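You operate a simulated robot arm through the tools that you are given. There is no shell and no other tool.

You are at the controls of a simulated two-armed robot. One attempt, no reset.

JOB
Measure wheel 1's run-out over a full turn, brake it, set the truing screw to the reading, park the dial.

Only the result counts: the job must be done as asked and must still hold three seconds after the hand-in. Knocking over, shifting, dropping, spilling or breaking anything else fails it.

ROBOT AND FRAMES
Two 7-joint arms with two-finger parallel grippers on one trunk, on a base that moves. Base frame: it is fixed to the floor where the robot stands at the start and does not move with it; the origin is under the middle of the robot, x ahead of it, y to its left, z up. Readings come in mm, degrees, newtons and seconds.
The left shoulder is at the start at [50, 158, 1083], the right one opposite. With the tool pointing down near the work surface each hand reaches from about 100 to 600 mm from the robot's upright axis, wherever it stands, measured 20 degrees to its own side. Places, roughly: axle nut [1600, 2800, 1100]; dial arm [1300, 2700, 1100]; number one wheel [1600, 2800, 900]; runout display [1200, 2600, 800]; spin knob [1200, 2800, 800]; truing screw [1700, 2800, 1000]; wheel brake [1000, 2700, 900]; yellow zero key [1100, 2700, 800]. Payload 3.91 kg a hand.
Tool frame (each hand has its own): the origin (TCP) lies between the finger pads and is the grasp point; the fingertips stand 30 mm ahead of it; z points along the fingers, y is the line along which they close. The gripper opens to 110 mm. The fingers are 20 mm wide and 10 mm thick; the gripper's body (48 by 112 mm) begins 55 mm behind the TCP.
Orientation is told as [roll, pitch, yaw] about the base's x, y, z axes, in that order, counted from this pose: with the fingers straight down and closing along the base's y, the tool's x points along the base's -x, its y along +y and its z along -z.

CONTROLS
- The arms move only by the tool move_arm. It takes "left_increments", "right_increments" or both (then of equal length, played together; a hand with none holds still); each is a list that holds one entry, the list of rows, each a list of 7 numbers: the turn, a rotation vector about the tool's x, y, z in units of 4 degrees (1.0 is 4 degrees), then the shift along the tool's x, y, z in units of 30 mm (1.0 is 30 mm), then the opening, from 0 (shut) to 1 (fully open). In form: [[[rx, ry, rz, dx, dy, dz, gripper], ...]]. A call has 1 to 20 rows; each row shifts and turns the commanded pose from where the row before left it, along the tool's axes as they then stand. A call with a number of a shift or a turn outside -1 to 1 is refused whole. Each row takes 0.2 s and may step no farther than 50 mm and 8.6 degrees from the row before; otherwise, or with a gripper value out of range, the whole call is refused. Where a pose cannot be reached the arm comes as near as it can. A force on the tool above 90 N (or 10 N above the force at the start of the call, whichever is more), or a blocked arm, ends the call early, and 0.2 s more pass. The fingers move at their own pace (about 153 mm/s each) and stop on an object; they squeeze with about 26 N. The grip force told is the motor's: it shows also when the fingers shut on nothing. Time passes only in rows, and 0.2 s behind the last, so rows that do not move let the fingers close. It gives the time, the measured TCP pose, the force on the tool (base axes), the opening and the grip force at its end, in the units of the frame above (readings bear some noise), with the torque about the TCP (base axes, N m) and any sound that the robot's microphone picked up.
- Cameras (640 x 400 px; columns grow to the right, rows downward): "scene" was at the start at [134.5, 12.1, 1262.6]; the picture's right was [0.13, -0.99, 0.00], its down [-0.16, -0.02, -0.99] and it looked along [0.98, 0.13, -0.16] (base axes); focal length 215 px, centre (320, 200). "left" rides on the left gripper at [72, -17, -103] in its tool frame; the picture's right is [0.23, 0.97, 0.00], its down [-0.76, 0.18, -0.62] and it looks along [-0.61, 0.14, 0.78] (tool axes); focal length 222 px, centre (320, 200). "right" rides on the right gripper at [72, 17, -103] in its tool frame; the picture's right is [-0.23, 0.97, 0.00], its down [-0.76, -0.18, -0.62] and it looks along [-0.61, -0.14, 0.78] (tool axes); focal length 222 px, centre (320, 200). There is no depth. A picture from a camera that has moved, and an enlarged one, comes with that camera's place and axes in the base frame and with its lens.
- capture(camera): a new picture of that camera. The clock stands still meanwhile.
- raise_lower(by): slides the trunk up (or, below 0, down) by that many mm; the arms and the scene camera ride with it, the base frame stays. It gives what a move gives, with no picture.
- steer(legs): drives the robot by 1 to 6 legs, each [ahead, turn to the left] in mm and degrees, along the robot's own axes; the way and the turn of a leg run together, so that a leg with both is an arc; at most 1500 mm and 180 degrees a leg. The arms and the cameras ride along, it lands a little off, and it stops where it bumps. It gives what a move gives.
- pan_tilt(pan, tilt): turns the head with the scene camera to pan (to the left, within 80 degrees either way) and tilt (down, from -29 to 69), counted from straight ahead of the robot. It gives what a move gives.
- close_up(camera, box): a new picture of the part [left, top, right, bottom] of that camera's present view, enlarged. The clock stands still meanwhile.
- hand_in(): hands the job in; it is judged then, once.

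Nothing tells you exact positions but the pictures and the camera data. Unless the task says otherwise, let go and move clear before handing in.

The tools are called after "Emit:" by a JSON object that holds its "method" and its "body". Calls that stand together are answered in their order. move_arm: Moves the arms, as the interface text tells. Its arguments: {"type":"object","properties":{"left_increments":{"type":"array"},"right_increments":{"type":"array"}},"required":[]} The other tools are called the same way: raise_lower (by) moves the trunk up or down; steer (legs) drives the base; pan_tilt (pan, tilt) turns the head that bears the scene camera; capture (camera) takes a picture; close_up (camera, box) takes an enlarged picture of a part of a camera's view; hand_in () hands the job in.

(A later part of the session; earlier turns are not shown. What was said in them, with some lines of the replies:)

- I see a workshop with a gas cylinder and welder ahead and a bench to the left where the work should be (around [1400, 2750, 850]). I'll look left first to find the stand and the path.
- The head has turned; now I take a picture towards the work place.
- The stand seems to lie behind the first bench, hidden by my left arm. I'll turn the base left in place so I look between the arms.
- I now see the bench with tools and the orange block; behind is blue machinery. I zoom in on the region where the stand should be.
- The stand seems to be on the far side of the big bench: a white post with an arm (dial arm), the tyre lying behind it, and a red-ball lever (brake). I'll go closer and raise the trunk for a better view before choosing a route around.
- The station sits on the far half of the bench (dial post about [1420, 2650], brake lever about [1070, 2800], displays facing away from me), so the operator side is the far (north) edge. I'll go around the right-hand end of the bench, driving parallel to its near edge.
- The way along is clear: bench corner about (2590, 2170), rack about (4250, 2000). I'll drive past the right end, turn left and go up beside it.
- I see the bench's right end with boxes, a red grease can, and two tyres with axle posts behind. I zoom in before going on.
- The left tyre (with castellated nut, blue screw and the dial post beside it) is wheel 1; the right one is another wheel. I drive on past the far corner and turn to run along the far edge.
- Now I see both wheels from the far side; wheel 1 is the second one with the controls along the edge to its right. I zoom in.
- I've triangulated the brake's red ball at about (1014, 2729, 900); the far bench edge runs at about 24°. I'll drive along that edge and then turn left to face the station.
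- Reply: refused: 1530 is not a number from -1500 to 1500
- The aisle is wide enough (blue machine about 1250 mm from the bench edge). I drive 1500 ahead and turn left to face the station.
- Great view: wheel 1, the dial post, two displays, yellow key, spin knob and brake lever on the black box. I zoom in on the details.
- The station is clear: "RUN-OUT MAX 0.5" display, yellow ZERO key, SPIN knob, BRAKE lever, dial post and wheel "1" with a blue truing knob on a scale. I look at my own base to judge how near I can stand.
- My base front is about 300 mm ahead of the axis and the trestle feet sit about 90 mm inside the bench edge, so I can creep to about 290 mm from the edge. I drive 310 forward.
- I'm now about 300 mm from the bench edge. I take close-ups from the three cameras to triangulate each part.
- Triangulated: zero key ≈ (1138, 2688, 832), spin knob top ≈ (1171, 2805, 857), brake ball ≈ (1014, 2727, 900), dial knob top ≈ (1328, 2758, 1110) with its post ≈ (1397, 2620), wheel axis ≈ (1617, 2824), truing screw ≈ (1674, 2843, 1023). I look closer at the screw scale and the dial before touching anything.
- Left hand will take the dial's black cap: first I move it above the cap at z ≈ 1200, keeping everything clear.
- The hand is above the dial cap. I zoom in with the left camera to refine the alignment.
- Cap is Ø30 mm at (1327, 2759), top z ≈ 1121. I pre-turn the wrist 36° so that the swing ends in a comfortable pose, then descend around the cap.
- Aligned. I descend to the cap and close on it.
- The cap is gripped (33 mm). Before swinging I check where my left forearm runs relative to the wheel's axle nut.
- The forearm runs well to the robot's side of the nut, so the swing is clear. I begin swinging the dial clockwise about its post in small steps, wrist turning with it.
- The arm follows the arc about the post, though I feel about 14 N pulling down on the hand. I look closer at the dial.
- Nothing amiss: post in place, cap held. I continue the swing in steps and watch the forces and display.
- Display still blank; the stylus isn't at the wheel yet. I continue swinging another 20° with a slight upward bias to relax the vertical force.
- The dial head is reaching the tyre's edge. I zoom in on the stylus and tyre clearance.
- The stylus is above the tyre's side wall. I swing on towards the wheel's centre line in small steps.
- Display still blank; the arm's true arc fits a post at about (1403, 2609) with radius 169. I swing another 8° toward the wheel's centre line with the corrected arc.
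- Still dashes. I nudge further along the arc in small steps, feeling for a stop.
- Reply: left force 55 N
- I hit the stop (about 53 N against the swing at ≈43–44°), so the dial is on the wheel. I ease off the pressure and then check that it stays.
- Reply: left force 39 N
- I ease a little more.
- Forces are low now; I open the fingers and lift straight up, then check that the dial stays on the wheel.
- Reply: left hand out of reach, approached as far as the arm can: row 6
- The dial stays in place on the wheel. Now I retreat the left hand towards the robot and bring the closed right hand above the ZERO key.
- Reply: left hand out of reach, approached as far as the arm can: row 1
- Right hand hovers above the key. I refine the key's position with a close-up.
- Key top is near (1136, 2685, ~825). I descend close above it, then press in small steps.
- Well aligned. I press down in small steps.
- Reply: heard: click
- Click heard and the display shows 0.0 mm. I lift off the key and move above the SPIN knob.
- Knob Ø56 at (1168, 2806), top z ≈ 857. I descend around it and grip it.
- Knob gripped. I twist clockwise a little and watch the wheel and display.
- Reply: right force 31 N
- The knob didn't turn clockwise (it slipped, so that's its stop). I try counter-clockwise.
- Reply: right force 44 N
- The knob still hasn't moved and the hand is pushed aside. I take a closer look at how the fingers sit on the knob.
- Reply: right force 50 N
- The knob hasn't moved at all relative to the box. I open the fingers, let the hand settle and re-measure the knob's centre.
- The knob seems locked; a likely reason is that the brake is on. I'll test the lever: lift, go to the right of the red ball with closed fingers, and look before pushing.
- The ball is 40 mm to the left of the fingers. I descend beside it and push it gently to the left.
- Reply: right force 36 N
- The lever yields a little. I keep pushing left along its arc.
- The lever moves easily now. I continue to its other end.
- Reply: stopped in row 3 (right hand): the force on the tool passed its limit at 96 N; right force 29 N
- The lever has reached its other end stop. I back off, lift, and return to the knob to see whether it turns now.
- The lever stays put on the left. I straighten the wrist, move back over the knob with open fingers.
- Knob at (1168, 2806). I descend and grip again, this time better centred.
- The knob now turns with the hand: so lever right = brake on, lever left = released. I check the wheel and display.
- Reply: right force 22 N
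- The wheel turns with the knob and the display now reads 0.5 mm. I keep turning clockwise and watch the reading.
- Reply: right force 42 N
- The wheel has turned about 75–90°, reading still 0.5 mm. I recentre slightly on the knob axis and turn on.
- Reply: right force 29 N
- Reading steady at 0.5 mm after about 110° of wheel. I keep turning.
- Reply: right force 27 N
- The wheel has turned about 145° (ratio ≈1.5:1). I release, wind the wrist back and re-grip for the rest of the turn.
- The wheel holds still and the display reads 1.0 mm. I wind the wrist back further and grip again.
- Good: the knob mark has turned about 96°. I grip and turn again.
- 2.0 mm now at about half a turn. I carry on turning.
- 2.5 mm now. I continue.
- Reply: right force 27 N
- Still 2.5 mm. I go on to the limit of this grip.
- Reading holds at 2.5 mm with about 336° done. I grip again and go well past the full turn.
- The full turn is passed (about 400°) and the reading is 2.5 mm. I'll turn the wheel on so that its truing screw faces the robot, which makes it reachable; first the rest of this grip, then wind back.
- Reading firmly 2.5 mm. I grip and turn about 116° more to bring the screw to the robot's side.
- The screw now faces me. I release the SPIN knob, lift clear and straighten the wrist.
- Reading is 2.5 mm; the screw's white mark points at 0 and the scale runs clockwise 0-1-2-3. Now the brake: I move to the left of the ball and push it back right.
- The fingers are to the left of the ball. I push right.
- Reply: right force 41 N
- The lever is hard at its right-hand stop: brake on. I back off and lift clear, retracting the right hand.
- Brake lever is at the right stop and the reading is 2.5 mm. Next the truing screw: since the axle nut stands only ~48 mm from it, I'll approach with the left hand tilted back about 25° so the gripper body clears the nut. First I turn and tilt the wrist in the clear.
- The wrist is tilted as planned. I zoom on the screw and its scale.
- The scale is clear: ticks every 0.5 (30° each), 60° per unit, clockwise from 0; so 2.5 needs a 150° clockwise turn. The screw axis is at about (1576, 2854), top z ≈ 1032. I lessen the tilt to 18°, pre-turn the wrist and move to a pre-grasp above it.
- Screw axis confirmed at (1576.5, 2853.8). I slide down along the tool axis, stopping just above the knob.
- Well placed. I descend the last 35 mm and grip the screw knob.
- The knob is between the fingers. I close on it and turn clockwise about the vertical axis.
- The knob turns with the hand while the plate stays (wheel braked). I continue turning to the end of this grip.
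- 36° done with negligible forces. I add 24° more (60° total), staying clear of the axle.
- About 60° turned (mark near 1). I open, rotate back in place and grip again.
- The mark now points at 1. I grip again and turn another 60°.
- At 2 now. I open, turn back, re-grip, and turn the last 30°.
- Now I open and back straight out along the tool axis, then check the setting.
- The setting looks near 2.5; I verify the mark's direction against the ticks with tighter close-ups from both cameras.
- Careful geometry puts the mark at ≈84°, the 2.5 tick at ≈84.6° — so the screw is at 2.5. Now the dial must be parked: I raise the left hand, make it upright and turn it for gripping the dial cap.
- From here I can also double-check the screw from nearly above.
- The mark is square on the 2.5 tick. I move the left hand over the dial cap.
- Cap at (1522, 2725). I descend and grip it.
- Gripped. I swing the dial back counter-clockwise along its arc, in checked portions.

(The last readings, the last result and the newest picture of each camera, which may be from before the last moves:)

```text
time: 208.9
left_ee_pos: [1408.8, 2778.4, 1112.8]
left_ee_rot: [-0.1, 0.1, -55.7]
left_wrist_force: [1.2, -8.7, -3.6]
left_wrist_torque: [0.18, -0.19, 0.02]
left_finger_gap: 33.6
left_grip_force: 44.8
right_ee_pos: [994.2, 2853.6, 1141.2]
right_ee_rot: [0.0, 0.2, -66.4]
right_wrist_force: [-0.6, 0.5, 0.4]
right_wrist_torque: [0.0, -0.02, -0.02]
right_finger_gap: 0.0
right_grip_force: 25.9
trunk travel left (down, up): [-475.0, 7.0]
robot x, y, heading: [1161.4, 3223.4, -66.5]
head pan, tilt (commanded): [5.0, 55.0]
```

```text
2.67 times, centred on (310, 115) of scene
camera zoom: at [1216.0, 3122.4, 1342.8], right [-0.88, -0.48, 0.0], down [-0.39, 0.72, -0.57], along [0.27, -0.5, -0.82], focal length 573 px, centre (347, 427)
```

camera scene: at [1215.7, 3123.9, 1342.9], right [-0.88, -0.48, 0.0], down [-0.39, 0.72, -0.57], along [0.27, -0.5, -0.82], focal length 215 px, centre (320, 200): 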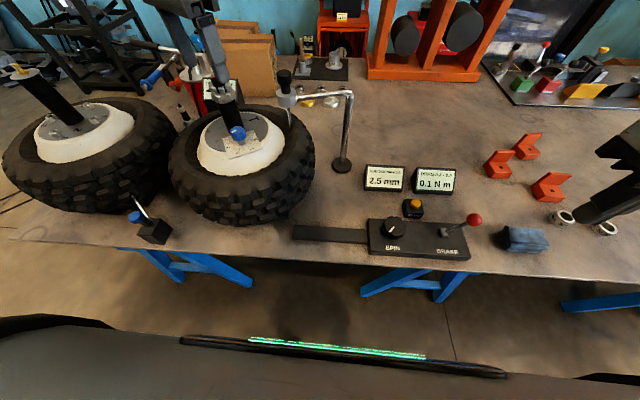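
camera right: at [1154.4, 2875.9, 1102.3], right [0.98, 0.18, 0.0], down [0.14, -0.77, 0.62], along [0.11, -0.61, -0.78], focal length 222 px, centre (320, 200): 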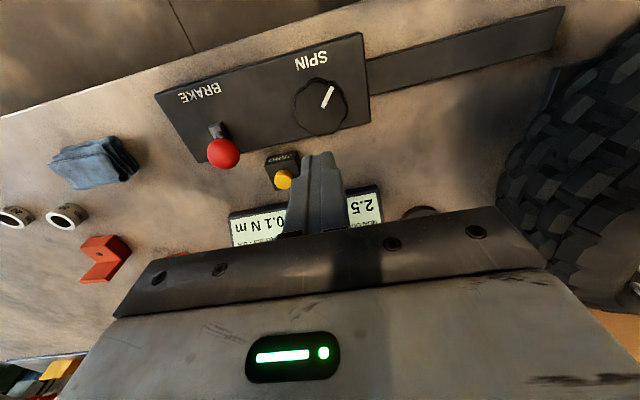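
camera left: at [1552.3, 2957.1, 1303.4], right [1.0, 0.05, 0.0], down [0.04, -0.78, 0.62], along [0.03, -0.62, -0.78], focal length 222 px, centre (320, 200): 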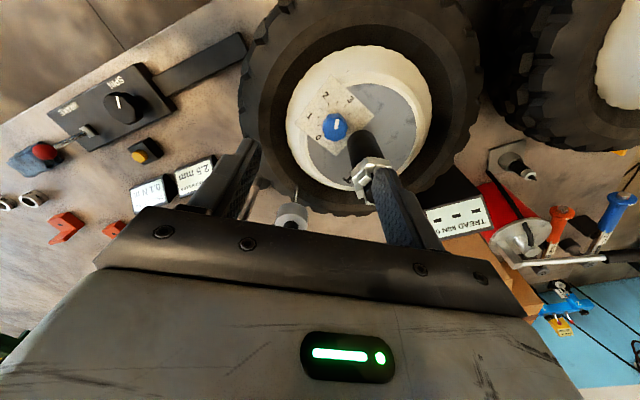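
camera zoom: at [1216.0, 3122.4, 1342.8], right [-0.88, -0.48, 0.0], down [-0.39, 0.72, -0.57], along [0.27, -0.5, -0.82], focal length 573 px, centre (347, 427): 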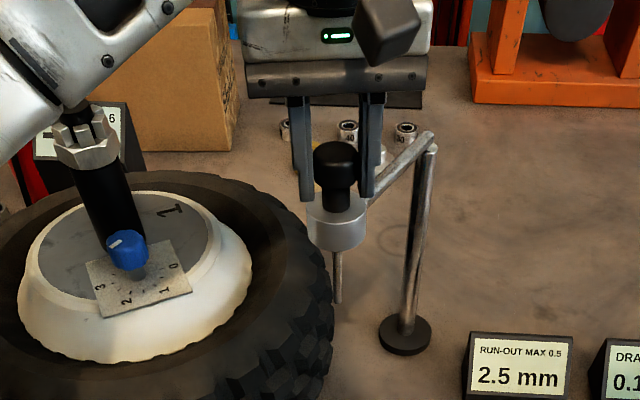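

Emit:
{"method": "move_arm", "body": {"left_increments": [[[0, 0, -1, 0.212, -0.328, 0, 0.1], [0, 0, -1, 0.212, -0.328, 0, 0.1], [0, 0, -1, 0.212, -0.328, 0, 0.1], [0, 0, -1, 0.212, -0.328, 0, 0.1], [0, 0, -1, 0.212, -0.328, 0, 0.1], [0, 0, -0.5, 0.106, -0.164, 0, 0.1]]]}}

Emit:
{"method": "close_up", "body": {"camera": "scene", "box": [200, 40, 420, 190]}}

```text
time: 210.3
left_ee_pos: [1346.7, 2767.6, 1112.7]
left_ee_rot: [0.3, 0.1, -33.8]
left_wrist_force: [0.1, 8.5, -13.8]
left_wrist_torque: [-0.45, -0.05, 0.28]
left_finger_gap: 33.5
left_grip_force: 44.7
right_ee_pos: [993.4, 2854.7, 1142.6]
right_ee_rot: [0.0, 0.1, -66.3]
right_wrist_force: [-0.2, 0.1, 0.9]
right_wrist_torque: [0.01, -0.01, 0.0]
right_finger_gap: 0.1
right_grip_force: 26.3
trunk travel left (down, up): [-475.0, 7.0]
robot x, y, heading: [1163.8, 3225.8, -66.5]
head pan, tilt (commanded): [5.0, 55.0]
```

```text
2.67 times, centred on (310, 115) of scene
camera zoom: at [1216.0, 3124.2, 1342.8], right [-0.88, -0.48, 0.0], down [-0.39, 0.72, -0.57], along [0.27, -0.5, -0.82], focal length 573 px, centre (347, 427)
```

zoom: 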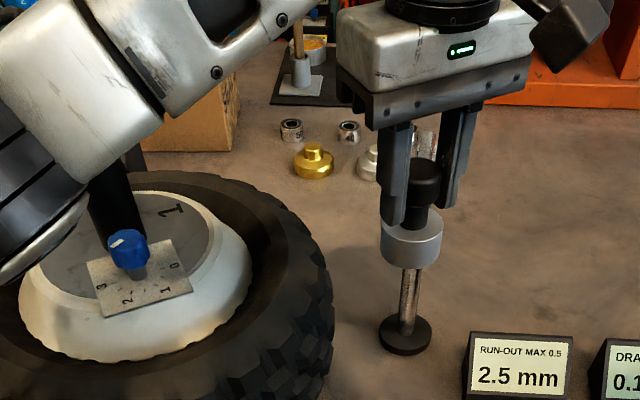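

Nearly there (φ ≈ 110°; parked was ≈ 116.6°). I go the remaining way in small steps, feeling for the park stop.

Emit:
{"method": "move_arm", "body": {"left_increments": [[[0, 0, -0.5, 0.106, -0.164, 0, 0.1], [0, 0, -0.5, 0.106, -0.164, 0, 0.1], [0, 0, -0.5, 0.106, -0.164, 0, 0.1]]]}}

```text
time: 211.1
left_ee_pos: [1329.7, 2761.2, 1112.1]
left_ee_rot: [0.1, 0.1, -27.9]
left_wrist_force: [-1.5, 11.7, -22.7]
left_wrist_torque: [-0.25, 0.03, 0.24]
left_finger_gap: 33.1
left_grip_force: 45.1
right_ee_pos: [994.8, 2854.9, 1142.6]
right_ee_rot: [0.0, 0.1, -66.4]
right_wrist_force: [-0.2, -0.6, -0.2]
right_wrist_torque: [-0.01, -0.01, 0.01]
right_finger_gap: 0.1
right_grip_force: 26.0
trunk travel left (down, up): [-475.0, 7.0]
robot x, y, heading: [1161.0, 3223.9, -66.4]
head pan, tilt (commanded): [5.0, 55.0]
```

Emit:
{"method": "move_arm", "body": {"left_increments": [[[0, 0, -0.3, 0.064, -0.098, 0.05, 0.1], [0, 0, -0.3, 0.064, -0.098, 0, 0.1]]]}}

```text
time: 211.7
left_ee_pos: [1324.0, 2758.9, 1112.4]
left_ee_rot: [0.0, 0.1, -25.5]
left_wrist_force: [-2.4, 8.6, -14.2]
left_wrist_torque: [0.7, 0.61, 0.22]
left_finger_gap: 33.4
left_grip_force: 45.0
right_ee_pos: [993.4, 2854.3, 1141.2]
right_ee_rot: [0.0, 0.1, -66.4]
right_wrist_force: [-0.5, 0.7, -0.7]
right_wrist_torque: [-0.03, -0.01, -0.03]
right_finger_gap: 0.0
right_grip_force: 25.8
trunk travel left (down, up): [-475.0, 7.0]
robot x, y, heading: [1165.4, 3225.3, -66.4]
head pan, tilt (commanded): [5.0, 55.0]
```

Emit:
{"method": "move_arm", "body": {"left_increments": [[[0, 0, -0.3, 0.064, -0.098, 0.03, 0.1], [0, 0, -0.2, 0.042, -0.065, 0, 0.1]]]}}

```text
time: 212.3
left_ee_pos: [1323.8, 2758.8, 1113.4]
left_ee_rot: [0.1, -0.1, -23.3]
left_wrist_force: [13.6, 21.6, -5.6]
left_wrist_torque: [-0.22, 0.62, -0.39]
left_finger_gap: 33.8
left_grip_force: 45.3
right_ee_pos: [995.5, 2857.2, 1144.8]
right_ee_rot: [-0.2, 0.0, -66.4]
right_wrist_force: [0.8, -1.0, 0.1]
right_wrist_torque: [-0.03, 0.02, 0.02]
right_finger_gap: 0.1
right_grip_force: 26.3
trunk travel left (down, up): [-475.0, 7.0]
robot x, y, heading: [1163.0, 3223.1, -66.6]
head pan, tilt (commanded): [5.0, 55.0]
```

Now there's a firm stop (≈22 N along the arc): the dial is home in its park position. I ease off, open and lift.

Emit:
{"method": "move_arm", "body": {"left_increments": [[[0, 0, 0.25, -0.05, 0.08, 0.02, 0.1], [0, 0, 0, 0, 0, 0, 0.1]]]}}

```text
time: 212.9
left_ee_pos: [1323.2, 2758.6, 1112.1]
left_ee_rot: [0.0, -0.1, -24.3]
left_wrist_force: [11.5, 11.1, 9.9]
left_wrist_torque: [0.68, -0.18, 0.32]
left_finger_gap: 33.6
left_grip_force: 44.9
right_ee_pos: [995.0, 2856.7, 1143.2]
right_ee_rot: [-0.2, 0.1, -66.5]
right_wrist_force: [-0.2, -0.1, -0.1]
right_wrist_torque: [0.03, 0.0, 0.03]
right_finger_gap: 0.2
right_grip_force: 25.9
trunk travel left (down, up): [-475.0, 7.0]
robot x, y, heading: [1166.7, 3219.4, -66.8]
head pan, tilt (commanded): [5.0, 55.0]
```

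Emit:
{"method": "move_arm", "body": {"left_increments": [[[0, 0, 0, 0, 0, 0, 0.5], [0, 0, 0, 0, 0, 0, 0.7], [0, 0, 0, 0, 0, 0, 0.7], [0, 0, 0, 0, 0, -0.5, 0.7], [0, 0, 0, 0, 0, -1, 0.7], [0, 0, 0, 0, 0, -1, 0.7], [0, 0, 0, 0, 0, -1, 0.7]]]}}

Emit:
{"method": "capture", "body": {"camera": "scene"}}

Emit:
{"method": "close_up", "body": {"camera": "scene", "box": [280, 60, 480, 220]}}

Emit:
{"method": "capture", "body": {"camera": "left"}}

```text
time: 214.5
left_ee_pos: [1320.7, 2757.2, 1216.0]
left_ee_rot: [0.1, 0.0, -24.5]
left_wrist_force: [0.2, 1.3, 0.8]
left_wrist_torque: [-0.01, 0.02, 0.01]
left_finger_gap: 77.0
left_grip_force: 0.1
right_ee_pos: [994.0, 2854.9, 1141.6]
right_ee_rot: [0.0, -0.1, -66.4]
right_wrist_force: [0.2, 0.0, -0.3]
right_wrist_torque: [0.01, 0.01, -0.02]
right_finger_gap: 0.0
right_grip_force: 26.4
trunk travel left (down, up): [-475.0, 7.0]
robot x, y, heading: [1160.6, 3224.6, -66.4]
head pan, tilt (commanded): [5.0, 55.0]
```

```text
taken
camera scene: at [1215.4, 3124.2, 1342.9], right [-0.88, -0.48, 0.0], down [-0.39, 0.72, -0.57], along [0.27, -0.5, -0.82], focal length 215 px, centre (320, 200)
```

scene: 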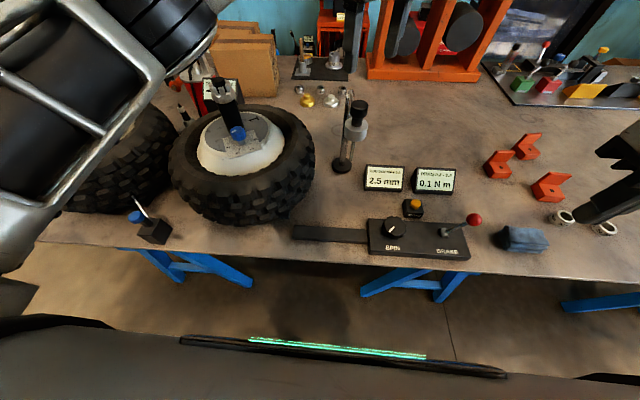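

```text
2.50 times, centred on (380, 140) of scene
camera zoom: at [1215.4, 3124.2, 1342.9], right [-0.88, -0.48, 0.0], down [-0.39, 0.72, -0.57], along [0.27, -0.5, -0.82], focal length 537 px, centre (170, 350)
```

zoom: 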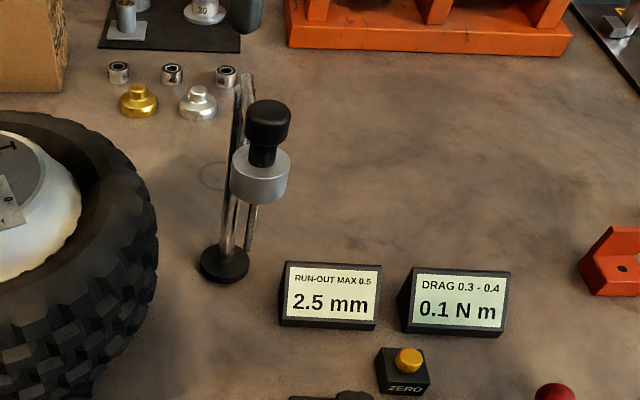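

```text
taken
camera left: at [1247.7, 2773.0, 1318.6], right [0.2, 0.98, 0.0], down [0.77, -0.16, 0.62], along [0.61, -0.12, -0.78], focal length 222 px, centre (320, 200)
```

left: 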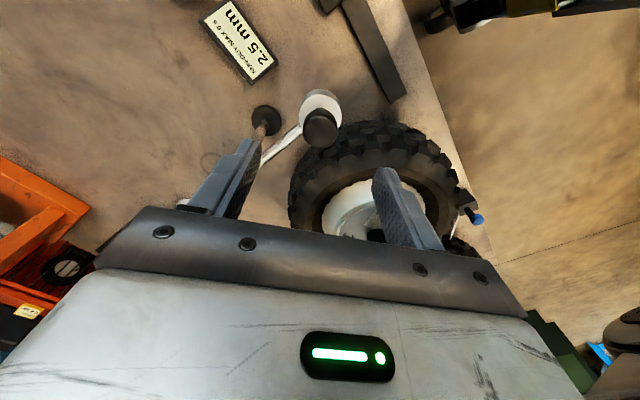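

The dial is back at its post pointing outward. I retreat the left hand and compare with the first picture from the same viewpoint.

Emit:
{"method": "move_arm", "body": {"left_increments": [[[0, 0, 0, 0.068, 0.864, -0.13, 0.7], [0, 0, 0, 0.068, 0.864, -0.13, 0.7], [0, 0, 0, 0.068, 0.864, -0.13, 0.7], [0, 0, 0, 0.068, 0.864, -0.13, 0.7], [0, 0, 0, 0.068, 0.864, -0.13, 0.7], [0, 0, 0, 0.068, 0.864, -0.13, 0.7], [0, 0, 0, 0.068, 0.864, -0.13, 0.7], [0, 0, 0, 0.068, 0.864, -0.13, 0.7], [0, 0, 0, 0.068, 0.864, -0.13, 0.7], [0, 0, 1, 0, 0, 0, 0.7], [0, 0, 1, 0, 0, 0, 0.7], [0, 0, 1, 0, 0, 0, 0.7], [0, 0, 1, 0, 0, 0, 0.7], [0, 0, 1, 0, 0, 0, 0.7], [0, 0, 1, 0, 0, 0, 0.7], [0, 0, 1, 0, 0, 0, 0.7], [0, 0, 1, 0, 0, 0, 0.7], [0, 0, 1, 0, 0, 0, 0.7], [0, 0, 1, 0, 0, 0, 0.7]]]}}

Emit:
{"method": "pan_tilt", "body": {"pan": 0, "tilt": 60}}

Emit:
{"method": "capture", "body": {"camera": "scene"}}

Emit:
{"method": "close_up", "body": {"camera": "scene", "box": [280, 60, 480, 240]}}

Emit:
{"method": "close_up", "body": {"camera": "scene", "box": [170, 60, 250, 140]}}

```text
time: 218.5
left_ee_pos: [1402.0, 2974.6, 1250.5]
left_ee_rot: [-0.1, 0.0, -64.6]
left_wrist_force: [0.2, 0.1, 0.2]
left_wrist_torque: [0.02, -0.02, -0.02]
left_finger_gap: 77.0
left_grip_force: 0.0
right_ee_pos: [994.5, 2855.8, 1142.4]
right_ee_rot: [0.1, 0.1, -66.4]
right_wrist_force: [0.6, -0.5, -0.6]
right_wrist_torque: [-0.01, 0.0, 0.0]
right_finger_gap: 0.1
right_grip_force: 25.4
trunk travel left (down, up): [-475.0, 7.0]
robot x, y, heading: [1162.9, 3222.9, -66.3]
head pan, tilt (commanded): [5.0, 55.0]
```

```text
time: 219.1
left_ee_pos: [1401.2, 2975.8, 1250.0]
left_ee_rot: [0.0, 0.0, -64.5]
left_wrist_force: [-0.7, -0.1, 0.5]
left_wrist_torque: [-0.01, -0.03, 0.01]
left_finger_gap: 77.2
left_grip_force: 0.0
right_ee_pos: [993.0, 2854.2, 1142.2]
right_ee_rot: [0.0, 0.1, -66.5]
right_wrist_force: [-0.4, -0.2, 0.3]
right_wrist_torque: [0.01, 0.01, 0.0]
right_finger_gap: 0.0
right_grip_force: 26.4
trunk travel left (down, up): [-475.0, 7.0]
robot x, y, heading: [1163.4, 3218.7, -66.7]
head pan, tilt (commanded): [0.0, 60.0]
```

```text
taken
camera scene: at [1207.9, 3126.2, 1336.9], right [-0.92, -0.4, 0.0], down [-0.35, 0.79, -0.5], along [0.2, -0.46, -0.87], focal length 215 px, centre (320, 200)
```

scene: 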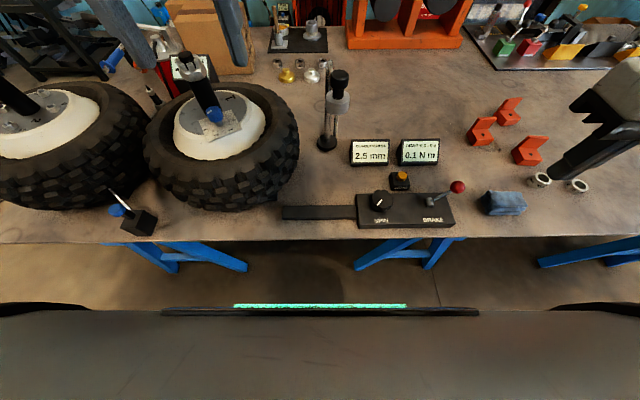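

```text
2.22 times, centred on (380, 150) of scene
camera zoom: at [1207.9, 3126.2, 1336.9], right [-0.92, -0.4, 0.0], down [-0.35, 0.79, -0.5], along [0.2, -0.46, -0.87], focal length 477 px, centre (187, 311)
```

zoom: 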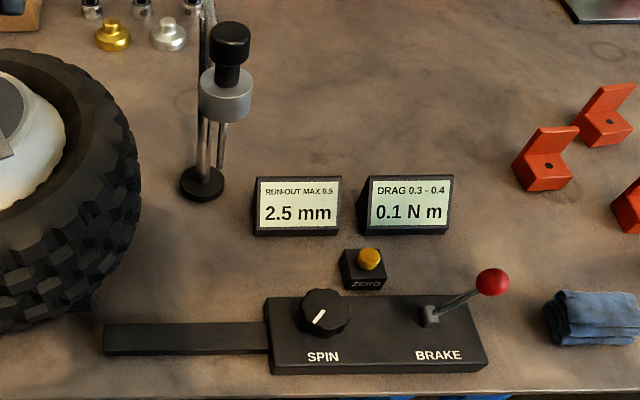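

```text
5.00 times, centred on (210, 100) of scene
camera zoom: at [1207.9, 3126.2, 1336.9], right [-0.92, -0.4, 0.0], down [-0.35, 0.79, -0.5], along [0.2, -0.46, -0.87], focal length 1074 px, centre (870, 700)
```

zoom: 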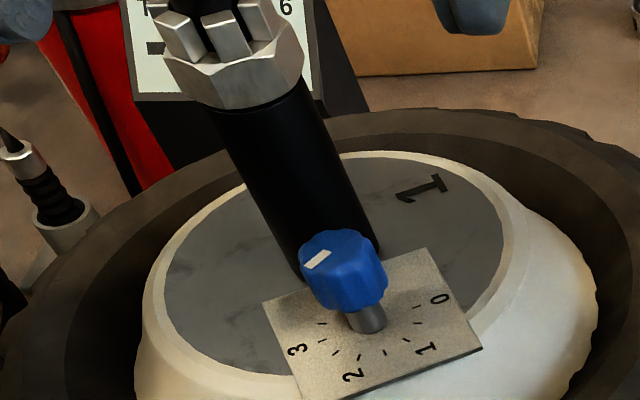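

Everything matches: the dial stands exactly as at the start, the brake lever is at its on-stop, the display reads 2.5 mm, the screw's mark is on 2.5, and both hands are clear. I hand in.

Emit:
{"method": "hand_in", "body": {}}

```text
The job is handed in.
```

I measured wheel 1's run-out at 2.5 mm, braked the wheel, set the truing screw to 2.5 and parked the dial. The job is handed in, and no result came back with it.

- **Measurement:** I swung the dial onto the wheel and zeroed it. I then turned the SPIN knob until the wheel had gone well past a full turn. The reading settled at 2.5 mm and stayed there.
- **Brake:** The knob would not turn at first because the brake was already on, so I released it to spin the wheel. Afterwards I pushed the lever back to its right-hand stop, the position in which the knob had been locked.
- **Truing screw:** I turned it about 150° clockwise from 0. Close-up pictures from several camera positions show its white mark on the 2.5 tick.
- **Dial:** I swung it back to its stop. A picture taken from the starting viewpoint matches the first one.

Both hands had let go and were clear of the stand. I saw nothing else knocked over or moved.
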